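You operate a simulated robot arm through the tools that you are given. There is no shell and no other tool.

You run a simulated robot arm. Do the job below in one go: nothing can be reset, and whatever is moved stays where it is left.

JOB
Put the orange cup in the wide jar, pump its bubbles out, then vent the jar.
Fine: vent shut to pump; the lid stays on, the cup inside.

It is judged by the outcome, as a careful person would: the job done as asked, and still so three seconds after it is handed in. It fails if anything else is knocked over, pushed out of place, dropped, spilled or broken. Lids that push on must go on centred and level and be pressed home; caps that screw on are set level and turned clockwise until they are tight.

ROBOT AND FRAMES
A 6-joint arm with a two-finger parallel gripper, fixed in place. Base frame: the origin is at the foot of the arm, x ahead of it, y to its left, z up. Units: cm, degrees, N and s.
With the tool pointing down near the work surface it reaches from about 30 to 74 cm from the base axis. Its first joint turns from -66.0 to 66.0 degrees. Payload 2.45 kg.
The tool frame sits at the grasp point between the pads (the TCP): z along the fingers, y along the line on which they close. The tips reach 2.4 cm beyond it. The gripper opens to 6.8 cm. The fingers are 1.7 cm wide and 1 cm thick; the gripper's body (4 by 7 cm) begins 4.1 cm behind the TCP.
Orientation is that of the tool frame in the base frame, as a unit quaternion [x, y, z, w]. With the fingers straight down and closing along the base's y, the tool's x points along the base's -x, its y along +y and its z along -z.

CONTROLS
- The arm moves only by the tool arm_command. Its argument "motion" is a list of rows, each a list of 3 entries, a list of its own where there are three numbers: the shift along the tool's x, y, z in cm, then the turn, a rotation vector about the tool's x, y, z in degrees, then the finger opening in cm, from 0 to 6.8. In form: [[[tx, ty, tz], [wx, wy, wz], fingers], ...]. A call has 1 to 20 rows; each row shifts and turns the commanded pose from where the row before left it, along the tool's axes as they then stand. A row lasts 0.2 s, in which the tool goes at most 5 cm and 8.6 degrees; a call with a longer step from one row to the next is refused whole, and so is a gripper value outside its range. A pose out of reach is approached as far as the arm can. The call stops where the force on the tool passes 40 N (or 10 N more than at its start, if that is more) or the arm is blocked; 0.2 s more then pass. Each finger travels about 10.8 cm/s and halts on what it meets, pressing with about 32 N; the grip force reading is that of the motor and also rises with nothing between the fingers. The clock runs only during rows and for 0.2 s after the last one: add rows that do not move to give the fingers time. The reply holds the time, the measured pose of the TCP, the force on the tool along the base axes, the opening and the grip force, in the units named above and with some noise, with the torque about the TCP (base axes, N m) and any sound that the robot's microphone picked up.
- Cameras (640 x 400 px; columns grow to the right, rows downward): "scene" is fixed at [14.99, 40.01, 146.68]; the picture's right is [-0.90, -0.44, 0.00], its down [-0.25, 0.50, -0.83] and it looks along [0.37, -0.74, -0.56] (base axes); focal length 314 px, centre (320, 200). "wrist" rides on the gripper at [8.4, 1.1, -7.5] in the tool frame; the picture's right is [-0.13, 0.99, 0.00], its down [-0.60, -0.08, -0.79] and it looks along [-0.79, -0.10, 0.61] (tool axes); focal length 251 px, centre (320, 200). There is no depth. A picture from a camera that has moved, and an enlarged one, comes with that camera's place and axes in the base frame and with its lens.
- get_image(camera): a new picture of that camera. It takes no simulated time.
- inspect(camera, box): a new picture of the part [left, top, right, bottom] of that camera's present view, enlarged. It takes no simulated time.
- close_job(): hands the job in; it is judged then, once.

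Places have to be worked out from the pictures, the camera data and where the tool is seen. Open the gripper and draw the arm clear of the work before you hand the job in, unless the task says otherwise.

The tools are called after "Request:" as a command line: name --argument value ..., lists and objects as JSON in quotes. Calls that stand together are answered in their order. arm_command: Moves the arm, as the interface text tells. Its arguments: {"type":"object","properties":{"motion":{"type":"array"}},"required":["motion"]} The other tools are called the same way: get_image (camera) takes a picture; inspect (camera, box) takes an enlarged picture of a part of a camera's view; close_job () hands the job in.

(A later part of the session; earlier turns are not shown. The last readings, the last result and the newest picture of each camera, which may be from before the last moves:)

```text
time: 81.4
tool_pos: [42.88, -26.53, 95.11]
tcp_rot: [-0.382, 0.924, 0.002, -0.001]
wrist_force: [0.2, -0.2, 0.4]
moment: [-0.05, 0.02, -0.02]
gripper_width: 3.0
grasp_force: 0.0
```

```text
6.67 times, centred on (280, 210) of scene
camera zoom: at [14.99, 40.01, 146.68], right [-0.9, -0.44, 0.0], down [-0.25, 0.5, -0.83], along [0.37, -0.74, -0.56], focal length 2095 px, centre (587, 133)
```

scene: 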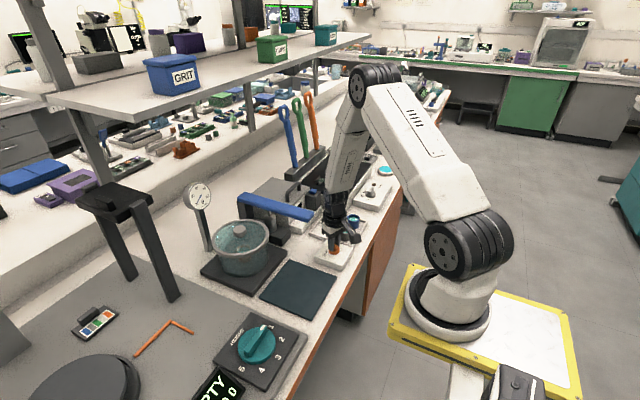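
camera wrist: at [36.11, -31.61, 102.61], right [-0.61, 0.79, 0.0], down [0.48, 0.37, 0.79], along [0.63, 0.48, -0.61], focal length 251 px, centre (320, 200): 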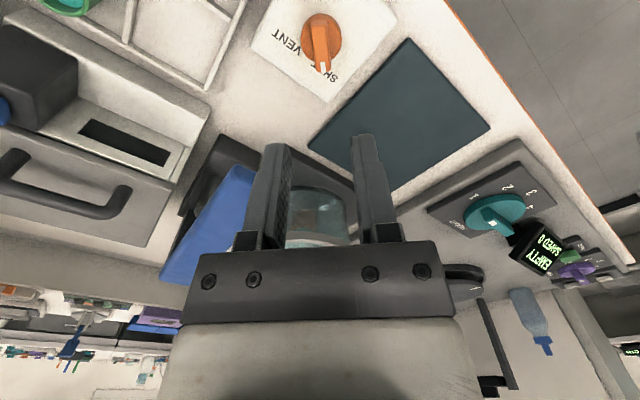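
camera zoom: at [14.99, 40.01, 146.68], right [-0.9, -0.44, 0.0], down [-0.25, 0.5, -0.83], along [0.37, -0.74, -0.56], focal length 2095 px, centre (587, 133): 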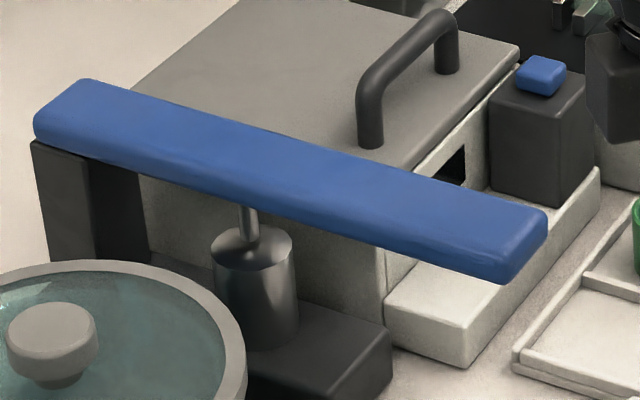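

The lever's free end is at about x = 51.7, y from -29 to -27, top z ≈ 88.6; it runs to a pivot near (76, -25.7). I straighten the gripper, close the fingers, and go above the lever about 2 cm from its end.

Request:
arm_command --motion '[[[0, 0, 0], [0, 0, 7.5], 2.0], [[0, 0, 0], [0, 0, 7.5], 1.0], [[0, 0, 0], [0, 0, 7.5], 0.2], [[0, 0, 0], [0, 0, 7.5], 0.2], [[0, 0, 0], [0, 0, 7.5], 0.2], [[0, 0, 0], [0, 0, 7.5], 0.2], [[-1.5, -0.2, 0], [0, 0, 0], 0.2], [[-2.2, -0.3, 0], [0, 0, 0], 0.2], [[-2.2, -0.3, 0], [0, 0, 0], 0.2], [[-2.2, -0.3, 0], [0, 0, 0], 0.2], [[-1.7, -0.2, 0], [0, 0, 0], 0.2], [[-1.0, -0.1, 0], [0, 0, 0], 0.2], [[0, 0, 0], [0, 0, 0], 0.2], [[0, 0, 0], [0, 0, 0], 0.2]]'

Request:
get_image --camera "wrist"

Request:
inspect --camera "scene" --box '[232, 170, 344, 240]'

```text
time: 84.4
tool_pos: [53.83, -27.93, 95.01]
tcp_rot: [0.0, 1.0, 0.0, -0.001]
wrist_force: [0.0, -0.3, 0.4]
moment: [-0.02, 0.03, -0.01]
gripper_width: 0.18
grasp_force: 0.1
```

```text
taken
camera wrist: at [45.32, -26.74, 102.46], right [0.13, 0.99, 0.0], down [0.6, -0.08, 0.79], along [0.79, -0.1, -0.61], focal length 251 px, centre (320, 200)
```

wrist: 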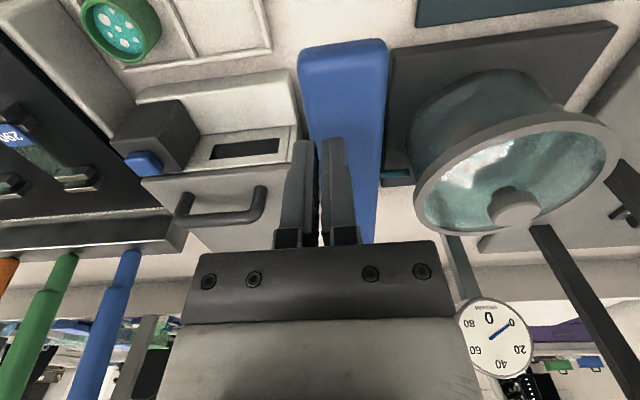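

```text
5.71 times, centred on (288, 205) of scene
camera zoom: at [14.99, 40.01, 146.68], right [-0.9, -0.44, 0.0], down [-0.25, 0.5, -0.83], along [0.37, -0.74, -0.56], focal length 1795 px, centre (503, 171)
```

zoom: 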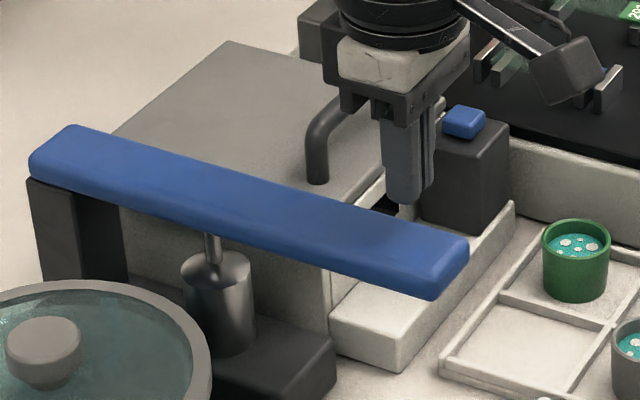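

I enlarge the wrist view around the lever end to locate it relative to the fingers.

Request:
inspect --camera "wrist" --box '[240, 20, 432, 140]'

Request:
inspect --camera "scene" --box '[280, 196, 328, 226]'

```text
3.33 times, centred on (336, 80) of wrist
camera zoom: at [45.32, -26.74, 102.46], right [0.13, 0.99, 0.0], down [0.6, -0.08, 0.79], along [0.79, -0.1, -0.61], focal length 838 px, centre (267, 600)
```

zoom: 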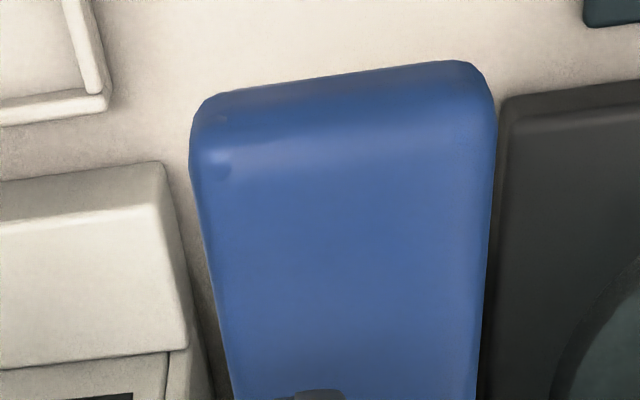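

```text
13.33 times, centred on (304, 211) of scene
camera zoom: at [14.99, 40.01, 146.68], right [-0.9, -0.44, 0.0], down [-0.25, 0.5, -0.83], along [0.37, -0.74, -0.56], focal length 4189 px, centre (533, 53)
```

zoom: 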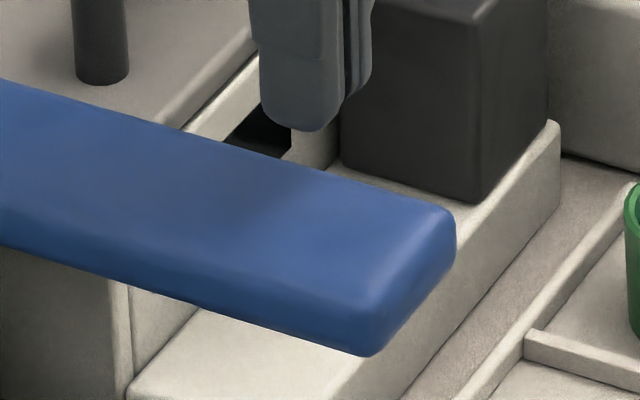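

The lever is 4.4 cm wide: its end spans y ≈ -28.6 to -24.2 with top z ≈ 90. I shift to y ≈ -26.3, then lower to touch it.

Request:
arm_command --motion '[[[0.3, 0.8, 0], [0, 0, 0], 0.2], [[0.3, 0.8, 0], [0, 0, 0], 0.2], [[0, 0, 0.6], [0, 0, 0], 0.2], [[0, 0, 0.6], [0, 0, 0], 0.2], [[0, 0, 0.4], [0, 0, 0], 0.2], [[0, 0, 0.2], [0, 0, 0], 0.2], [[0, 0, 0], [0, 0, 0], 0.2]]'

Request:
get_image --camera "wrist"

Request:
inspect --camera "scene" --box '[264, 186, 328, 226]'

```text
time: 86.0
tool_pos: [53.06, -26.29, 93.17]
tcp_rot: [0.0, 1.0, 0.0, 0.0]
wrist_force: [0.7, 0.4, -0.7]
moment: [0.0, 0.0, 0.0]
gripper_width: 0.19
grasp_force: 0.0
```

```text
taken
camera wrist: at [44.63, -25.19, 100.65], right [0.13, 0.99, 0.0], down [0.6, -0.08, 0.79], along [0.79, -0.1, -0.61], focal length 251 px, centre (320, 200)
```

wrist: 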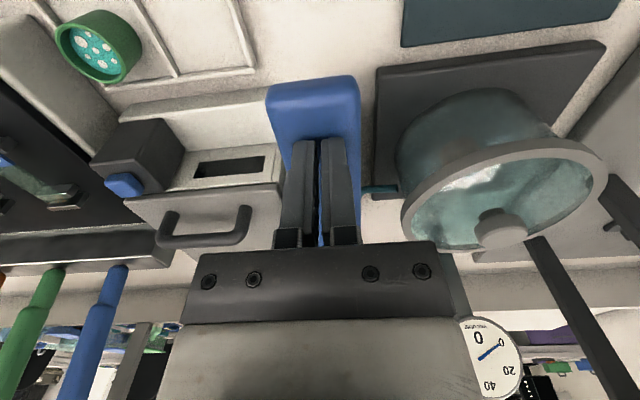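

```text
10.00 times, centred on (296, 206) of scene
camera zoom: at [14.99, 40.01, 146.68], right [-0.9, -0.44, 0.0], down [-0.25, 0.5, -0.83], along [0.37, -0.74, -0.56], focal length 3142 px, centre (560, 140)
```

zoom: 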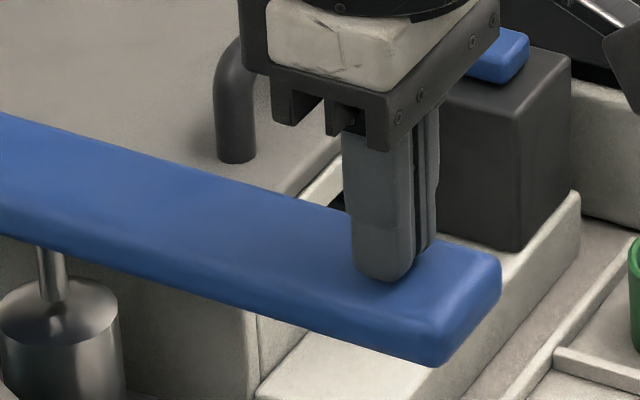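

The fingertips are just above the lever, centred. I press it down in small steps and watch the force.

Request:
arm_command --motion '[[[0, 0, 0.3], [0, 0, 0], 0.2], [[0, 0, 0.4], [0, 0, 0], 0.2], [[0, 0, 0.4], [0, 0, 0], 0.2], [[0, 0, 0.4], [0, 0, 0], 0.2], [[0, 0, 0.4], [0, 0, 0], 0.2], [[0, 0, 0], [0, 0, 0], 0.2]]'

Request:
inspect --camera "scene" --box '[180, 170, 340, 250]'

```text
time: 87.4
tool_pos: [53.22, -26.27, 91.33]
tcp_rot: [0.0, 1.0, 0.0, 0.0]
wrist_force: [-0.4, 0.2, 1.1]
moment: [-0.04, 0.0, 0.02]
gripper_width: 0.21
grasp_force: 0.3
```

```text
4.00 times, centred on (260, 210) of scene
camera zoom: at [14.99, 40.01, 146.68], right [-0.9, -0.44, 0.0], down [-0.25, 0.5, -0.83], along [0.37, -0.74, -0.56], focal length 1257 px, centre (560, 160)
```

zoom: 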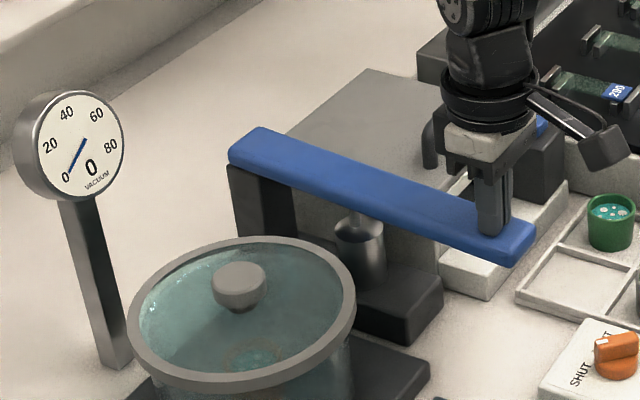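

The lever moves down with ~1 N. I keep pressing.

Request:
arm_command --motion '[[[0, 0, 0.5], [0, 0, 0], 0.2], [[0, 0, 0.5], [0, 0, 0], 0.2], [[0, 0, 0.5], [0, 0, 0], 0.2], [[0, 0, 0.5], [0, 0, 0], 0.2], [[0, 0, 0], [0, 0, 0], 0.2]]'

Request:
inspect --camera "scene" --box '[180, 170, 340, 250]'

```text
time: 88.6
tool_pos: [53.12, -26.35, 89.37]
tcp_rot: [0.0, 1.0, 0.0, 0.0]
wrist_force: [0.5, -0.1, 2.4]
moment: [0.01, -0.01, 0.0]
gripper_width: 0.19
grasp_force: 0.1
```

```text
4.00 times, centred on (260, 210) of scene
camera zoom: at [14.99, 40.01, 146.68], right [-0.9, -0.44, 0.0], down [-0.25, 0.5, -0.83], along [0.37, -0.74, -0.56], focal length 1257 px, centre (560, 160)
```

zoom: 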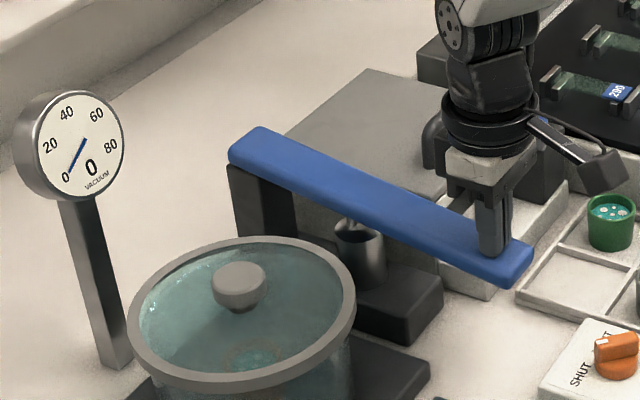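

The piston is nearly down; force 2.4 N. I continue to the bottom.

Request:
arm_command --motion '[[[0, 0, 0.4], [0, 0, 0], 0.2], [[0, 0, 0.4], [0, 0, 0], 0.2], [[0, 0, 0.3], [0, 0, 0], 0.2], [[0, 0, 0.3], [0, 0, 0], 0.2], [[0, 0, 0], [0, 0, 0], 0.2]]'

Request:
inspect --camera "scene" --box '[180, 170, 340, 250]'

```text
time: 89.8
tool_pos: [53.07, -26.45, 87.89]
tcp_rot: [0.0, 1.0, 0.0, 0.0]
wrist_force: [0.3, -0.2, 2.4]
moment: [-0.03, -0.02, -0.01]
gripper_width: 0.21
grasp_force: 0.3
```

```text
4.00 times, centred on (260, 210) of scene
camera zoom: at [14.99, 40.01, 146.68], right [-0.9, -0.44, 0.0], down [-0.25, 0.5, -0.83], along [0.37, -0.74, -0.56], focal length 1257 px, centre (560, 160)
```

zoom: 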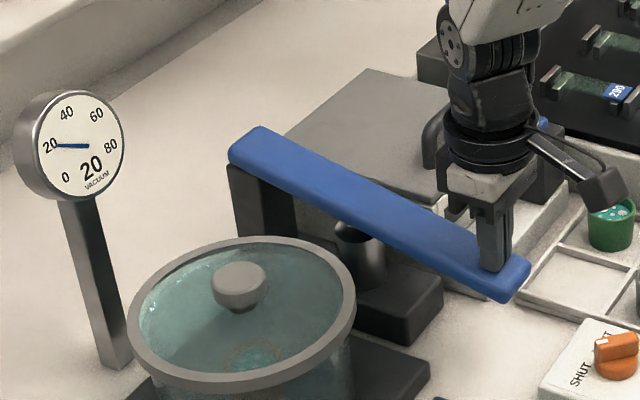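

The gauge jumped to 20 — the stroke counted and the lid seals. I release upward and see if the lever springs back.

Request:
arm_command --motion '[[[0, 0, -1], [0, 0, 0], 0.2], [[0, 0, -1.2], [0, 0, 0], 0.2], [[0, 0, -1.2], [0, 0, 0], 0.2], [[0, 0, -1.2], [0, 0, 0], 0.2], [[0, 0, -0.7], [0, 0, 0], 0.2], [[0, 0, 0], [0, 0, 0], 0.2]]'

Request:
inspect --camera "scene" --box '[180, 170, 340, 250]'

Request:
inspect --camera "scene" --box '[228, 244, 260, 264]'

```text
time: 91.2
tool_pos: [52.86, -26.37, 93.29]
tcp_rot: [0.0, 1.0, 0.0, 0.0]
wrist_force: [0.1, 0.2, -0.3]
moment: [-0.01, 0.0, -0.04]
gripper_width: 0.19
grasp_force: 0.1
```

```text
4.00 times, centred on (260, 210) of scene
camera zoom: at [14.99, 40.01, 146.68], right [-0.9, -0.44, 0.0], down [-0.25, 0.5, -0.83], along [0.37, -0.74, -0.56], focal length 1257 px, centre (560, 160)
```

zoom: 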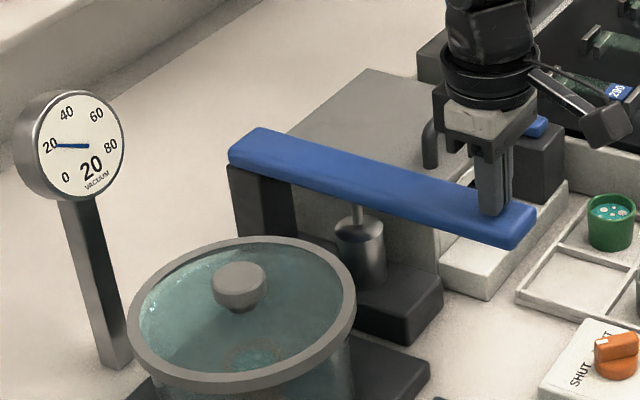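

```text
16.00 times, centred on (244, 254) of scene
camera zoom: at [14.99, 40.01, 146.68], right [-0.9, -0.44, 0.0], down [-0.25, 0.5, -0.83], along [0.37, -0.74, -0.56], focal length 5027 px, centre (1536, -664)
```

zoom: 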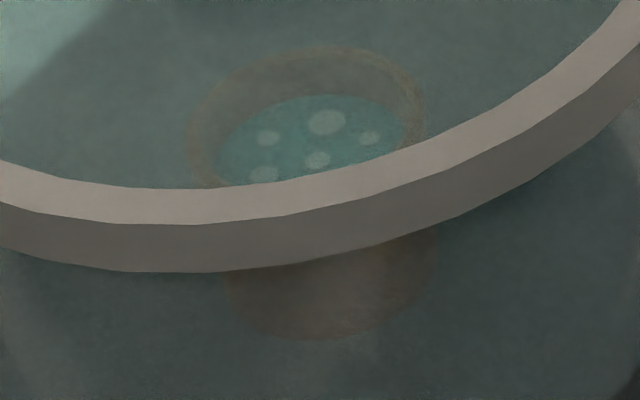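

The lever springs back and the vacuum holds at 20. I do a second full stroke.

Request:
arm_command --motion '[[[0, 0, 0.9], [0, 0, 0], 0.2], [[0, 0, 1.0], [0, 0, 0], 0.2], [[0, 0, 1.0], [0, 0, 0], 0.2], [[0, 0, 1.0], [0, 0, 0], 0.2], [[0, 0, 0.9], [0, 0, 0], 0.2], [[0, 0, 0.7], [0, 0, 0], 0.2], [[0, 0, 0], [0, 0, 0], 0.2], [[0, 0, -1], [0, 0, 0], 0.2], [[0, 0, -1.2], [0, 0, 0], 0.2], [[0, 0, -1.2], [0, 0, 0], 0.2], [[0, 0, -1.2], [0, 0, 0], 0.2], [[0, 0, -0.9], [0, 0, 0], 0.2], [[0, 0, 0], [0, 0, 0], 0.2]]'

Request:
inspect --camera "scene" --box '[180, 170, 340, 250]'

Request:
inspect --camera "scene" --box '[228, 244, 260, 264]'

```text
time: 94.0
tool_pos: [53.14, -26.28, 93.13]
tcp_rot: [0.0, 1.0, 0.0, -0.001]
wrist_force: [0.2, -0.1, 0.3]
moment: [0.03, 0.02, -0.02]
gripper_width: 0.19
grasp_force: 0.1
```

```text
4.00 times, centred on (260, 210) of scene
camera zoom: at [14.99, 40.01, 146.68], right [-0.9, -0.44, 0.0], down [-0.25, 0.5, -0.83], along [0.37, -0.74, -0.56], focal length 1257 px, centre (560, 160)
```

zoom: 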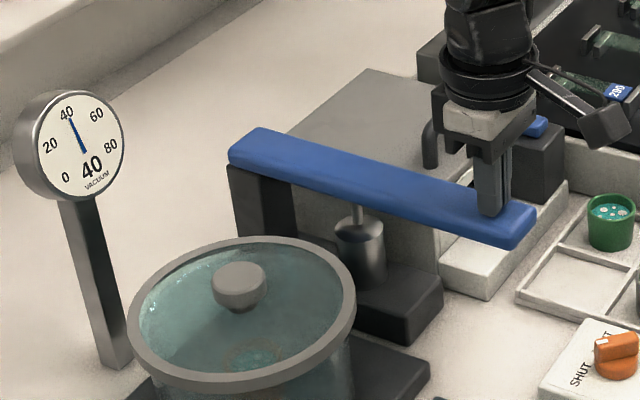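

```text
16.00 times, centred on (244, 254) of scene
camera zoom: at [14.99, 40.01, 146.68], right [-0.9, -0.44, 0.0], down [-0.25, 0.5, -0.83], along [0.37, -0.74, -0.56], focal length 5027 px, centre (1536, -664)
```

zoom: 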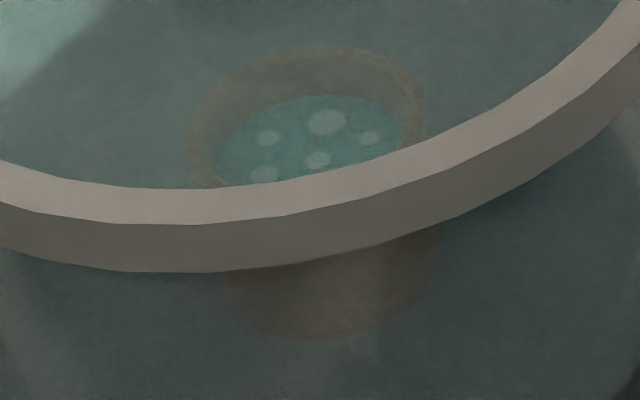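

Vacuum 40, bubbles still there. Third stroke.

Request:
arm_command --motion '[[[0, 0, 0.9], [0, 0, 0], 0.2], [[0, 0, 1.0], [0, 0, 0], 0.2], [[0, 0, 1.0], [0, 0, 0], 0.2], [[0, 0, 1.0], [0, 0, 0], 0.2], [[0, 0, 0.9], [0, 0, 0], 0.2], [[0, 0, 0.7], [0, 0, 0], 0.2], [[0, 0, 0], [0, 0, 0], 0.2], [[0, 0, -1], [0, 0, 0], 0.2], [[0, 0, -1.2], [0, 0, 0], 0.2], [[0, 0, -1.2], [0, 0, 0], 0.2], [[0, 0, -1.2], [0, 0, 0], 0.2], [[0, 0, -0.9], [0, 0, 0], 0.2], [[0, 0, 0], [0, 0, 0], 0.2]]'

Request:
inspect --camera "scene" --box '[180, 170, 340, 250]'

Request:
inspect --camera "scene" --box '[228, 244, 260, 264]'

```text
time: 96.8
tool_pos: [53.01, -26.2, 93.19]
tcp_rot: [0.0, 1.0, 0.001, 0.0]
wrist_force: [1.1, -1.3, 0.4]
moment: [0.01, 0.03, -0.02]
gripper_width: 0.2
grasp_force: 0.1
```

```text
4.00 times, centred on (260, 210) of scene
camera zoom: at [14.99, 40.01, 146.68], right [-0.9, -0.44, 0.0], down [-0.25, 0.5, -0.83], along [0.37, -0.74, -0.56], focal length 1257 px, centre (560, 160)
```

zoom: 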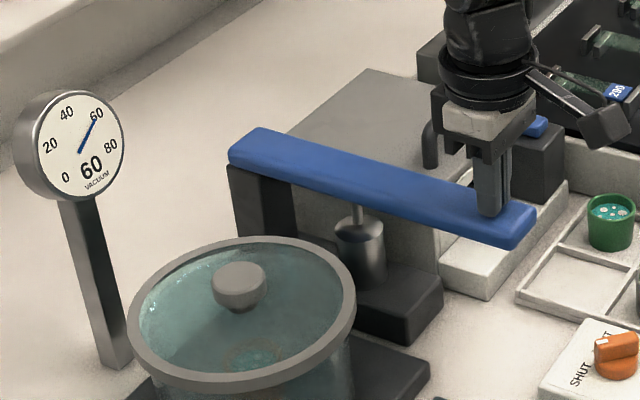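

```text
16.00 times, centred on (244, 254) of scene
camera zoom: at [14.99, 40.01, 146.68], right [-0.9, -0.44, 0.0], down [-0.25, 0.5, -0.83], along [0.37, -0.74, -0.56], focal length 5027 px, centre (1536, -664)
```

zoom: 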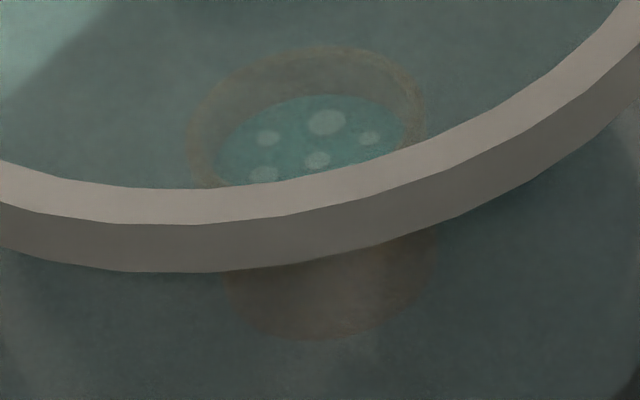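

Vacuum 60 and the bubbles are still visible. Fourth stroke.

Request:
arm_command --motion '[[[0, 0, 0.9], [0, 0, 0], 0.2], [[0, 0, 1.0], [0, 0, 0], 0.2], [[0, 0, 1.0], [0, 0, 0], 0.2], [[0, 0, 1.0], [0, 0, 0], 0.2], [[0, 0, 0.9], [0, 0, 0], 0.2], [[0, 0, 0.7], [0, 0, 0], 0.2], [[0, 0, 0], [0, 0, 0], 0.2], [[0, 0, -1], [0, 0, 0], 0.2], [[0, 0, -1.2], [0, 0, 0], 0.2], [[0, 0, -1.2], [0, 0, 0], 0.2], [[0, 0, -1.2], [0, 0, 0], 0.2], [[0, 0, -0.9], [0, 0, 0], 0.2], [[0, 0, 0], [0, 0, 0], 0.2]]'

Request:
inspect --camera "scene" --box '[180, 170, 340, 250]'

Request:
inspect --camera "scene" --box '[228, 244, 260, 264]'

```text
time: 99.6
tool_pos: [53.05, -26.27, 93.08]
tcp_rot: [0.0, 1.0, 0.0, 0.0]
wrist_force: [0.2, -0.1, 0.6]
moment: [-0.01, 0.0, 0.01]
gripper_width: 0.21
grasp_force: 0.2
```

```text
4.00 times, centred on (260, 210) of scene
camera zoom: at [14.99, 40.01, 146.68], right [-0.9, -0.44, 0.0], down [-0.25, 0.5, -0.83], along [0.37, -0.74, -0.56], focal length 1257 px, centre (560, 160)
```

zoom: 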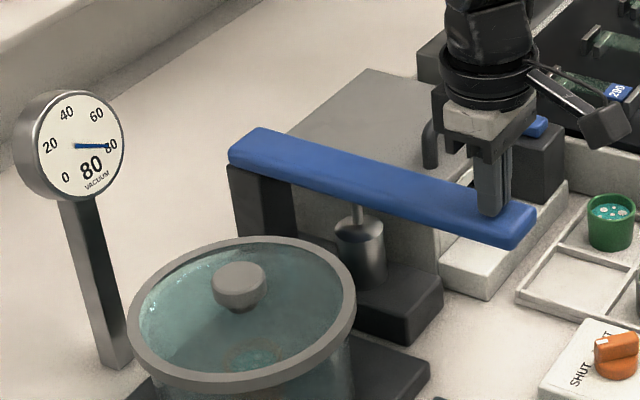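

```text
16.00 times, centred on (244, 254) of scene
camera zoom: at [14.99, 40.01, 146.68], right [-0.9, -0.44, 0.0], down [-0.25, 0.5, -0.83], along [0.37, -0.74, -0.56], focal length 5027 px, centre (1536, -664)
```

zoom: 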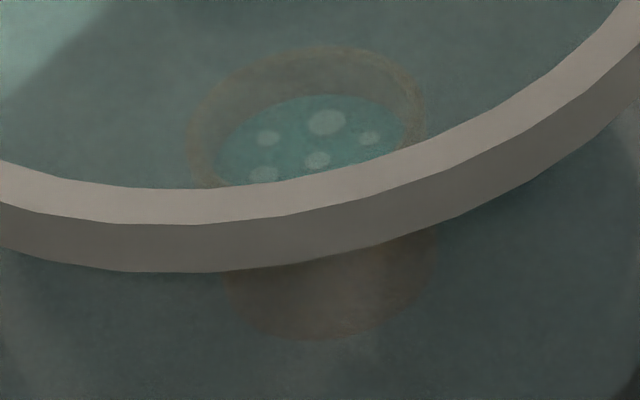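

Gauge reads 80 (its top mark) and bubbles remain; degassing may need time under vacuum. I hold still a few seconds and look.

Request:
arm_command --motion '[[[0, 0, -0.5], [0, 0, 0], 0.2], [[0, 0, 0], [0, 0, 0], 0.2], [[0, 0, 0], [0, 0, 0], 0.2], [[0, 0, 0], [0, 0, 0], 0.2], [[0, 0, 0], [0, 0, 0], 0.2], [[0, 0, 0], [0, 0, 0], 0.2], [[0, 0, 0], [0, 0, 0], 0.2], [[0, 0, 0], [0, 0, 0], 0.2], [[0, 0, 0], [0, 0, 0], 0.2], [[0, 0, 0], [0, 0, 0], 0.2], [[0, 0, 0], [0, 0, 0], 0.2], [[0, 0, 0], [0, 0, 0], 0.2], [[0, 0, 0], [0, 0, 0], 0.2], [[0, 0, 0], [0, 0, 0], 0.2], [[0, 0, 0], [0, 0, 0], 0.2]]'

Request:
inspect --camera "scene" --box '[228, 244, 260, 264]'

Request:
inspect --camera "scene" --box '[180, 180, 228, 210]'

```text
time: 102.8
tool_pos: [53.14, -26.37, 93.63]
tcp_rot: [0.0, 1.0, 0.0, 0.0]
wrist_force: [-0.5, -0.1, -0.5]
moment: [0.01, -0.04, -0.01]
gripper_width: 0.19
grasp_force: 0.1
```

```text
16.00 times, centred on (244, 254) of scene
camera zoom: at [14.99, 40.01, 146.68], right [-0.9, -0.44, 0.0], down [-0.25, 0.5, -0.83], along [0.37, -0.74, -0.56], focal length 5027 px, centre (1536, -664)
```

zoom: 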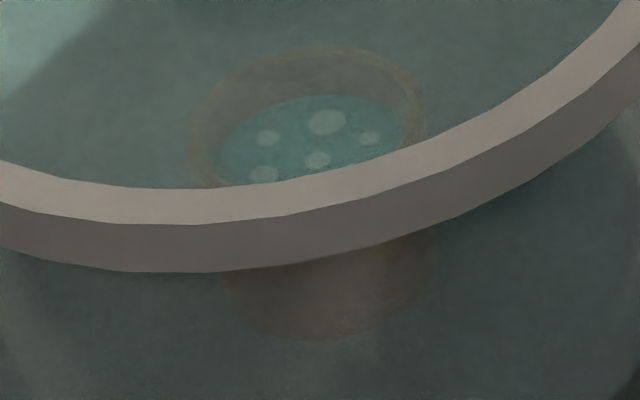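

```text
13.33 times, centred on (204, 195) of scene
camera zoom: at [14.99, 40.01, 146.68], right [-0.9, -0.44, 0.0], down [-0.25, 0.5, -0.83], along [0.37, -0.74, -0.56], focal length 4189 px, centre (1867, 267)
```

zoom: 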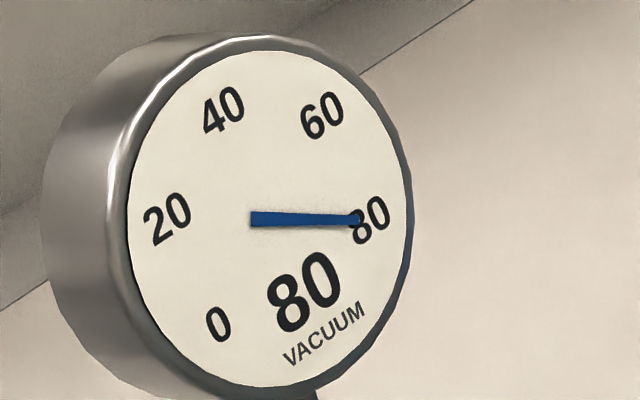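

No change while waiting at 80, so I do another stroke.

Request:
arm_command --motion '[[[0, 0, 0.9], [0, 0, 0], 0.2], [[0, 0, 1.0], [0, 0, 0], 0.2], [[0, 0, 1.0], [0, 0, 0], 0.2], [[0, 0, 1.0], [0, 0, 0], 0.2], [[0, 0, 1.0], [0, 0, 0], 0.2], [[0, 0, 0.8], [0, 0, 0], 0.2], [[0, 0, 0.3], [0, 0, 0], 0.2], [[0, 0, 0], [0, 0, 0], 0.2]]'

Request:
inspect --camera "scene" --box '[228, 244, 260, 264]'

Request:
inspect --camera "scene" --box '[180, 170, 340, 250]'

```text
time: 104.6
tool_pos: [53.03, -26.38, 87.66]
tcp_rot: [0.0, 1.0, 0.0, 0.0]
wrist_force: [0.3, -1.3, 2.5]
moment: [-0.05, -0.04, 0.01]
gripper_width: 0.21
grasp_force: 0.1
```

```text
16.00 times, centred on (244, 254) of scene
camera zoom: at [14.99, 40.01, 146.68], right [-0.9, -0.44, 0.0], down [-0.25, 0.5, -0.83], along [0.37, -0.74, -0.56], focal length 5027 px, centre (1536, -664)
```

zoom: 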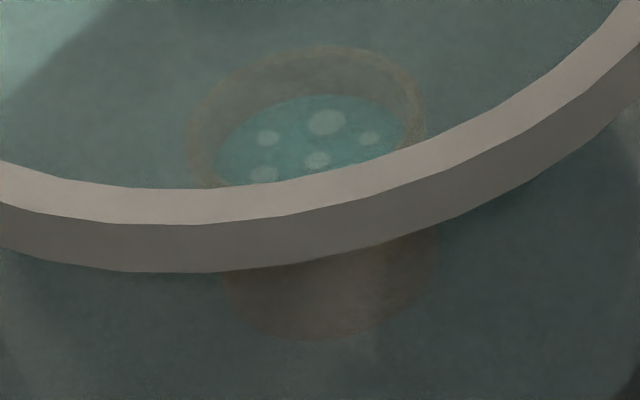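

```text
4.00 times, centred on (260, 210) of scene
camera zoom: at [14.99, 40.01, 146.68], right [-0.9, -0.44, 0.0], down [-0.25, 0.5, -0.83], along [0.37, -0.74, -0.56], focal length 1257 px, centre (560, 160)
```

zoom: 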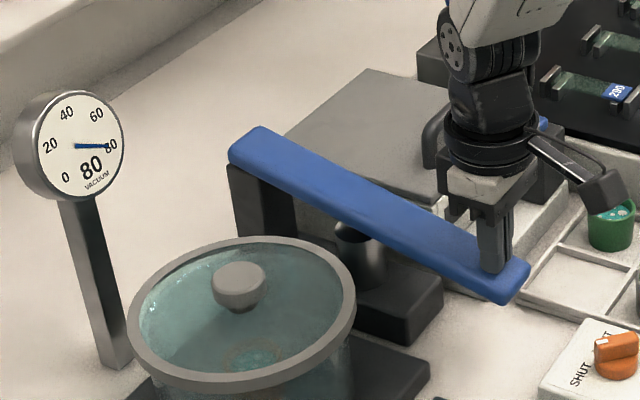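

The gauge stays at its maximum of 80. I release the lever and wait under vacuum, watching the bubbles.

Request:
arm_command --motion '[[[0, 0, -1.2], [0, 0, 0], 0.2], [[0, 0, -1.2], [0, 0, 0], 0.2], [[0, 0, -1.2], [0, 0, 0], 0.2], [[0, 0, -1.2], [0, 0, 0], 0.2], [[0, 0, -1.2], [0, 0, 0], 0.2], [[0, 0, -0.5], [0, 0, 0], 0.2], [[0, 0, 0], [0, 0, 0], 0.2], [[0, 0, 0], [0, 0, 0], 0.2], [[0, 0, 0], [0, 0, 0], 0.2], [[0, 0, 0], [0, 0, 0], 0.2], [[0, 0, 0], [0, 0, 0], 0.2], [[0, 0, 0], [0, 0, 0], 0.2], [[0, 0, 0], [0, 0, 0], 0.2], [[0, 0, 0], [0, 0, 0], 0.2], [[0, 0, 0], [0, 0, 0], 0.2], [[0, 0, 0], [0, 0, 0], 0.2], [[0, 0, 0], [0, 0, 0], 0.2], [[0, 0, 0], [0, 0, 0], 0.2], [[0, 0, 0], [0, 0, 0], 0.2], [[0, 0, 0], [0, 0, 0], 0.2]]'

Request:
inspect --camera "scene" --box '[228, 244, 260, 264]'

Request:
inspect --camera "scene" --box '[180, 170, 340, 250]'

```text
time: 108.8
tool_pos: [53.09, -26.33, 94.31]
tcp_rot: [0.0, 1.0, 0.001, 0.0]
wrist_force: [0.2, 0.0, 0.2]
moment: [0.0, 0.0, 0.03]
gripper_width: 0.18
grasp_force: 0.0
```

```text
16.00 times, centred on (244, 254) of scene
camera zoom: at [14.99, 40.01, 146.68], right [-0.9, -0.44, 0.0], down [-0.25, 0.5, -0.83], along [0.37, -0.74, -0.56], focal length 5027 px, centre (1536, -664)
```

zoom: 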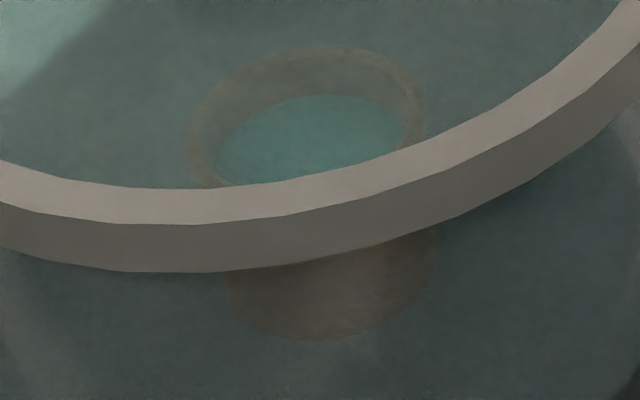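

```text
4.00 times, centred on (260, 210) of scene
camera zoom: at [14.99, 40.01, 146.68], right [-0.9, -0.44, 0.0], down [-0.25, 0.5, -0.83], along [0.37, -0.74, -0.56], focal length 1257 px, centre (560, 160)
```

zoom: 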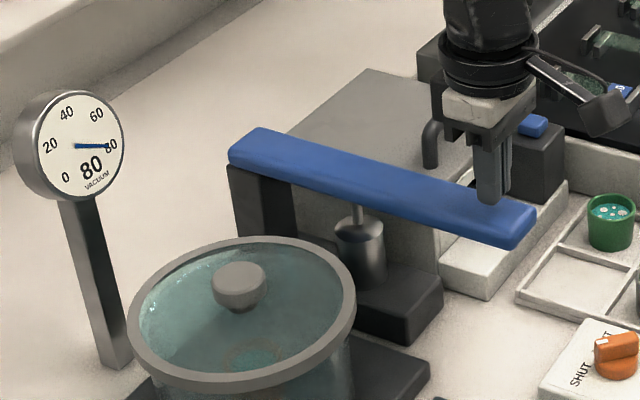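

The bubbles are gone. Now to vent: I return above the vent knob with the gripper turned to match the blade at +45°.

Request:
arm_command --motion '[[[0.5, 0, -0.8], [0, 0, 0], 0.5], [[1.8, 0, 0], [0, 0, 0], 1.5], [[2.2, -0.05, 0], [0, 0, 0], 3.0], [[2.2, -0.05, 0], [0, 0, 0], 3.0], [[2.0, -0.08, 0], [0, 0, 0], 3.0], [[1.5, -0.05, 0], [0, 0, 0], 3.0], [[0, 0, 0], [0, 0, -7.5], 3.0], [[0, 0, 0], [0, 0, -7.5], 3.0], [[0, 0, 0], [0, 0, -7.5], 3.0], [[0, 0, 0], [0, 0, -7.5], 3.0], [[0, 0, 0], [0, 0, -7.5], 3.0], [[0, 0, 0], [0, 0, -7.5], 3.0], [[0, 0, 2], [0, 0, 0], 3.0], [[0, 0, 2], [0, 0, 0], 3.0], [[0, 0, 2], [0, 0, 0], 3.0], [[0, 0, 1], [0, 0, 0], 3.0], [[0, 0, 0], [0, 0, 0], 3.0], [[0, 0, 0], [0, 0, 0], 3.0]]'

Request:
inspect --camera "wrist" --box '[240, 60, 400, 160]'

Request:
inspect --camera "scene" --box '[304, 225, 368, 265]'

```text
time: 112.6
tool_pos: [42.77, -26.39, 88.1]
tcp_rot: [-0.382, 0.924, 0.0, 0.0]
wrist_force: [-0.1, -0.3, -0.3]
moment: [-0.01, 0.02, 0.0]
gripper_width: 3.0
grasp_force: 0.1
```

```text
4.00 times, centred on (320, 110) of wrist
camera zoom: at [36.02, -31.53, 95.52], right [-0.61, 0.79, 0.0], down [0.48, 0.37, 0.79], along [0.63, 0.48, -0.61], focal length 1006 px, centre (320, 560)
```

zoom: 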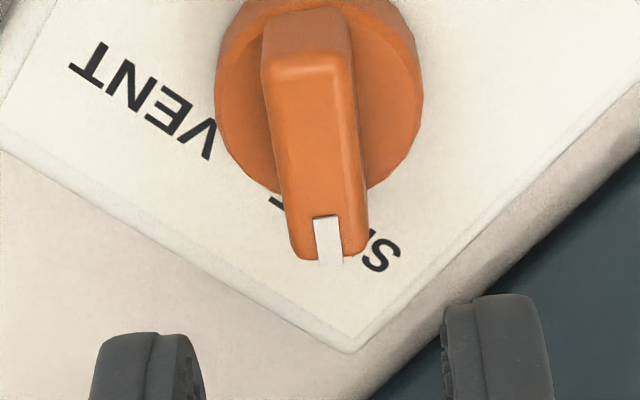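

```text
10.00 times, centred on (336, 245) of scene
camera zoom: at [14.99, 40.01, 146.68], right [-0.9, -0.44, 0.0], down [-0.25, 0.5, -0.83], along [0.37, -0.74, -0.56], focal length 3142 px, centre (160, -250)
```

zoom: 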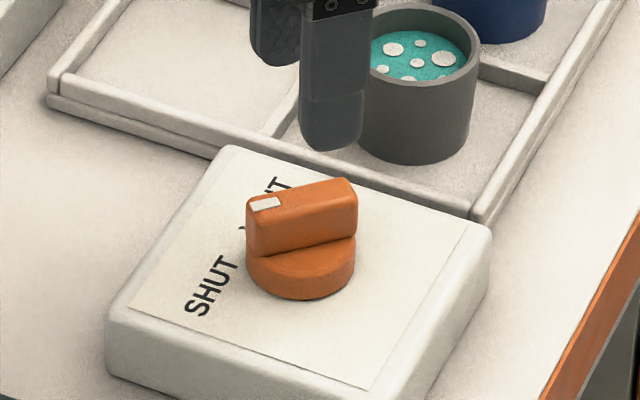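

Blade is centred and parallel. I lower around it, close loosely to 1.42 cm, and start turning clockwise back to VENT.

Request:
arm_command --motion '[[[0, 0, 1.5], [0, 0, 0], 3.0], [[0, 0, 1.5], [0, 0, 0], 3.0], [[0, 0, 1.3], [0, 0, 0], 3.0], [[0, 0, 0.8], [0, 0, 0], 3.0], [[0, 0, 0.5], [0, 0, 0], 3.0], [[0, 0, 0], [0, 0, 0], 3.0], [[0, 0, 0], [0, 0, 0], 2.2], [[0, 0, 0], [0, 0, 0], 1.6], [[0, 0, 0], [0, 0, 0], 1.42], [[0, 0, 0], [0, 0, 0], 1.42]]'

Request:
inspect --camera "wrist" --box '[240, 90, 400, 190]'

```text
time: 114.8
tool_pos: [42.83, -26.59, 82.44]
tcp_rot: [-0.383, 0.924, 0.001, 0.0]
wrist_force: [-0.1, 1.6, 3.7]
moment: [0.06, -0.02, -0.02]
gripper_width: 1.5
grasp_force: 0.8
```

```text
4.00 times, centred on (320, 140) of wrist
camera zoom: at [36.07, -31.6, 90.01], right [-0.61, 0.79, 0.0], down [0.48, 0.37, 0.79], along [0.63, 0.48, -0.61], focal length 1006 px, centre (320, 440)
```

zoom: 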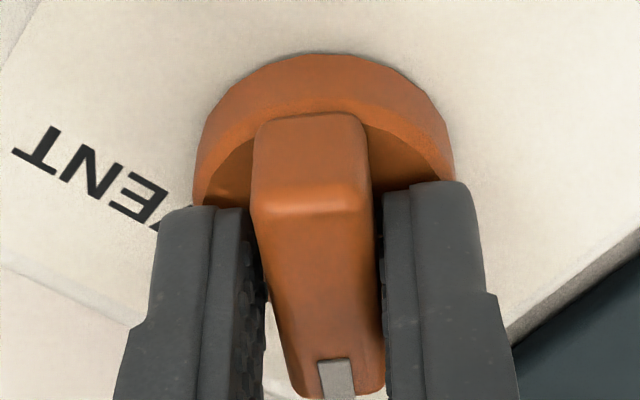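

I turn clockwise 24° and check forces.

Request:
arm_command --motion '[[[0, 0, -0.05], [0, 0, 4], 1.42], [[0, 0, 0], [0, 0, 6], 1.42], [[0, 0, 0], [0, 0, 6], 1.42], [[0, 0, 0], [0, 0, 6], 1.42], [[0, 0, 0], [0, 0, 6], 1.42], [[0, 0, 0], [0, 0, 0], 1.42]]'

Request:
inspect --camera "wrist" --box '[240, 90, 400, 190]'

Request:
inspect --camera "scene" --box '[180, 180, 228, 210]'

```text
time: 116.2
tool_pos: [42.87, -26.51, 82.57]
tcp_rot: [-0.146, 0.989, 0.0, -0.001]
wrist_force: [-9.5, 5.0, 13.8]
moment: [-0.04, 0.07, 0.03]
gripper_width: 1.49
grasp_force: 0.1
```

```text
4.00 times, centred on (320, 140) of wrist
camera zoom: at [34.41, -27.87, 90.02], right [-0.16, 0.99, 0.0], down [0.6, 0.1, 0.79], along [0.78, 0.13, -0.61], focal length 1006 px, centre (320, 440)
```

zoom: 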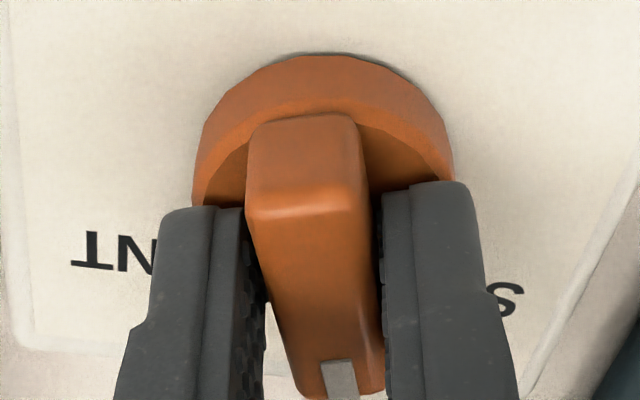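

```text
13.33 times, centred on (204, 195) of scene
camera zoom: at [14.95, 40.03, 146.68], right [-0.9, -0.44, 0.0], down [-0.25, 0.5, -0.83], along [0.37, -0.74, -0.56], focal length 4189 px, centre (1867, 267)
```

zoom: 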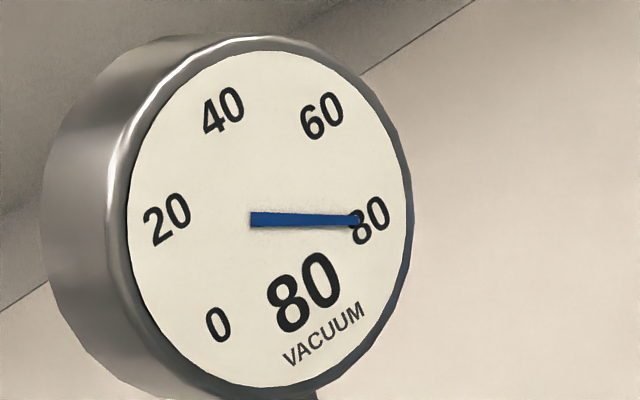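

Some load (14 N up), likely the tips rubbing on the disc. I raise 0.15 cm, loosen momentarily, and re-check.

Request:
arm_command --motion '[[[0, 0, -0.15], [0, 0, 0], 1.7], [[0, 0, 0], [0, 0, 0], 1.7]]'

```text
time: 116.8
tool_pos: [42.98, -26.66, 82.56]
tcp_rot: [-0.147, 0.989, -0.001, 0.001]
wrist_force: [-0.8, -0.3, 0.0]
moment: [0.0, -0.02, -0.01]
gripper_width: 1.69
grasp_force: 0.1
```

Load gone. I continue clockwise with the loose grip.

Request:
arm_command --motion '[[[0, 0, 0], [0, 0, 0], 1.45], [[0, 0, 0], [0, 0, 6], 1.45], [[0, 0, 0], [0, 0, 6], 1.45], [[0, 0, 0], [0, 0, 6], 1.45], [[0, 0, 0], [0, 0, 6], 1.45], [[0, 0, 0], [0, 0, 0], 1.45]]'

Request:
inspect --camera "wrist" --box '[240, 90, 400, 190]'

```text
time: 118.2
tool_pos: [42.96, -26.61, 82.64]
tcp_rot: [0.062, 0.998, 0.001, 0.0]
wrist_force: [-0.4, 0.4, 0.0]
moment: [0.02, 0.03, 0.04]
gripper_width: 1.53
grasp_force: 0.6
```

```text
4.00 times, centred on (320, 140) of wrist
camera zoom: at [34.61, -24.37, 90.15], right [0.25, 0.97, 0.0], down [0.59, -0.15, 0.79], along [0.77, -0.2, -0.61], focal length 1006 px, centre (320, 440)
```

zoom: 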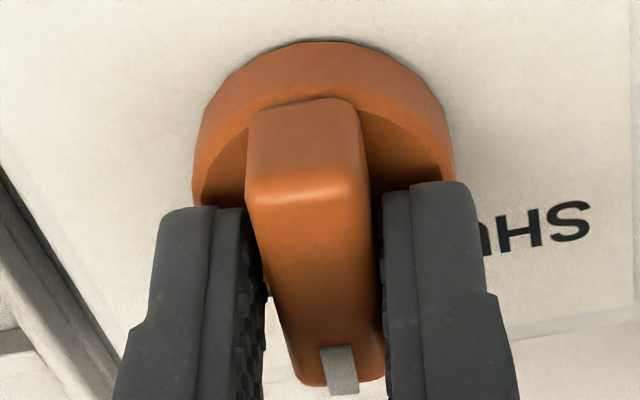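

Clean forces. I go on another 42°.

Request:
arm_command --motion '[[[0, 0, 0], [0, 0, 6], 1.45], [[0, 0, 0], [0, 0, 6], 1.45], [[0, 0, 0], [0, 0, 6], 1.45], [[0, 0, 0], [0, 0, 6], 1.45], [[0, 0, 0], [0, 0, 6], 1.45], [[0, 0, 0], [0, 0, 6], 1.45], [[0, 0, 0], [0, 0, 4], 1.45], [[0, 0, 0], [0, 0, 0], 1.45]]'

Request:
inspect --camera "wrist" --box '[240, 90, 400, 190]'

Request:
inspect --camera "scene" --box '[180, 180, 228, 210]'

Request:
inspect --camera "scene" --box '[304, 225, 368, 265]'

```text
time: 120.0
tool_pos: [42.97, -26.64, 82.5]
tcp_rot: [0.4, 0.916, 0.001, 0.0]
wrist_force: [1.0, 0.9, 0.3]
moment: [-0.02, -0.01, -0.01]
gripper_width: 1.44
grasp_force: 0.0
```

```text
4.00 times, centred on (320, 140) of wrist
camera zoom: at [37.84, -19.57, 90.11], right [0.81, 0.58, 0.0], down [0.35, -0.5, 0.79], along [0.46, -0.65, -0.61], focal length 1006 px, centre (320, 440)
```

zoom: 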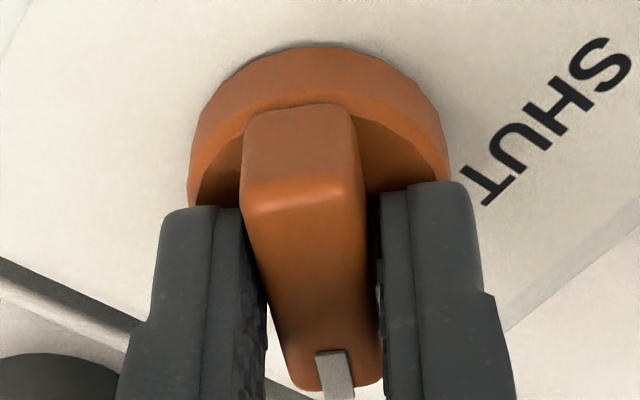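

```text
13.33 times, centred on (204, 195) of scene
camera zoom: at [14.99, 40.01, 146.68], right [-0.9, -0.44, 0.0], down [-0.25, 0.5, -0.83], along [0.37, -0.74, -0.56], focal length 4189 px, centre (1867, 267)
```

zoom: 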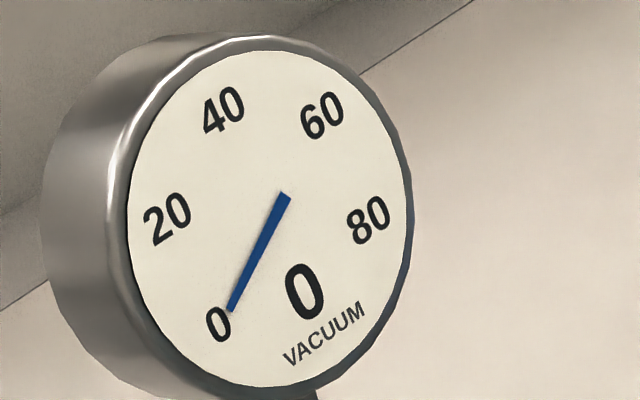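

```text
10.00 times, centred on (336, 245) of scene
camera zoom: at [14.99, 40.01, 146.68], right [-0.9, -0.44, 0.0], down [-0.25, 0.5, -0.83], along [0.37, -0.74, -0.56], focal length 3142 px, centre (160, -250)
```

zoom: 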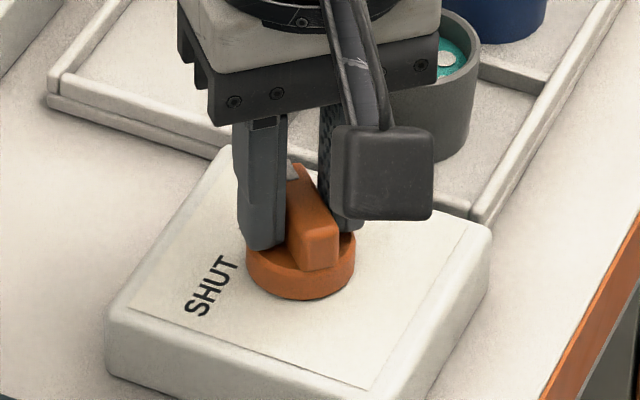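

The gauge has fallen to 0: vented. I push a few degrees more to bring the pointer fully to its VENT stop.

Request:
arm_command --motion '[[[0, 0, 0], [0, 0, 3], 1.45], [[0, 0, 0], [0, 0, 2], 1.45], [[0, 0, 0], [0, 0, 0], 1.45]]'

Request:
inspect --camera "wrist" --box '[240, 90, 400, 190]'

```text
time: 120.8
tool_pos: [42.9, -26.63, 82.52]
tcp_rot: [0.438, 0.899, 0.001, -0.001]
wrist_force: [1.6, 1.4, 1.5]
moment: [0.05, -0.02, 0.03]
gripper_width: 1.61
grasp_force: 0.5
```

```text
4.00 times, centred on (320, 140) of wrist
camera zoom: at [38.45, -19.23, 90.05], right [0.86, 0.51, 0.0], down [0.31, -0.52, 0.79], along [0.4, -0.68, -0.61], focal length 1006 px, centre (320, 440)
```

zoom: 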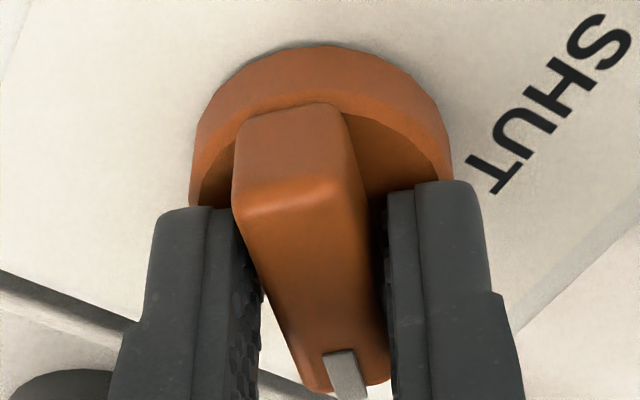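

The knob is against its VENT stop (fingers are being spread). I turn back a little, open, and rise clear.

Request:
arm_command --motion '[[[0, 0, 0], [0, 0, -6], 1.9], [[0, 0, 0], [0, 0, 0], 3.0], [[0, 0, 0], [0, 0, 0], 3.0], [[0, 0, -1], [0, 0, 0], 3.0], [[0, 0, -2], [0, 0, 0], 3.0], [[0, 0, -2.5], [0, 0, 0], 3.0], [[0, 0, -3], [0, 0, 0], 4.0], [[0, 0, -3], [0, 0, 0], 5.0], [[0, 0, -3], [0, 0, 0], 6.0], [[0, 0, 0], [0, 0, 0], 6.0]]'

Request:
inspect --camera "scene" --box '[304, 225, 368, 265]'

Request:
get_image --camera "scene"

Request:
inspect --camera "scene" --box '[180, 170, 340, 280]'

```text
time: 123.0
tool_pos: [42.9, -26.56, 97.11]
tcp_rot: [0.391, 0.921, 0.0, 0.0]
wrist_force: [-0.4, 0.1, 1.0]
moment: [0.0, -0.01, 0.0]
gripper_width: 5.99
grasp_force: 0.0
```

```text
10.00 times, centred on (336, 245) of scene
camera zoom: at [14.99, 40.01, 146.68], right [-0.9, -0.44, 0.0], down [-0.25, 0.5, -0.83], along [0.37, -0.74, -0.56], focal length 3142 px, centre (160, -250)
```

zoom: 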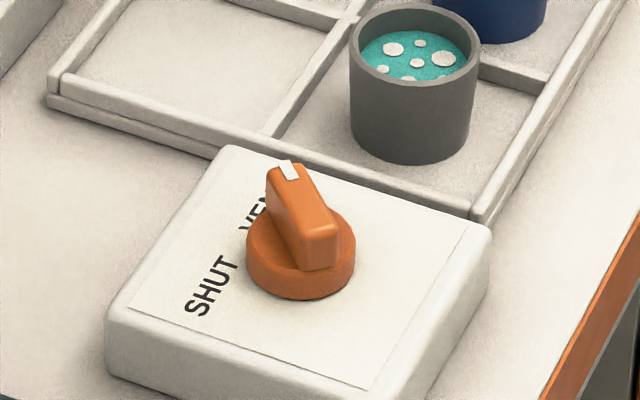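

```text
taken
```

scene: 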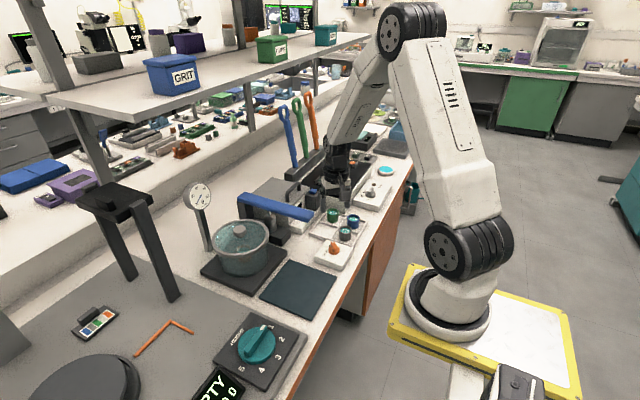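

```text
3.64 times, centred on (260, 225) of scene
camera zoom: at [14.99, 40.01, 146.68], right [-0.9, -0.44, 0.0], down [-0.25, 0.5, -0.83], along [0.37, -0.74, -0.56], focal length 1142 px, centre (538, 109)
```

zoom: 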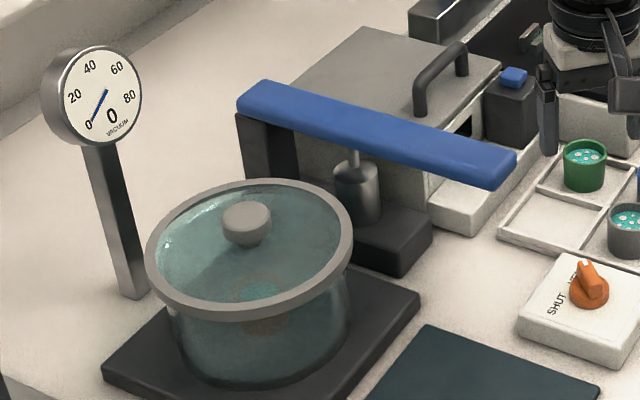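

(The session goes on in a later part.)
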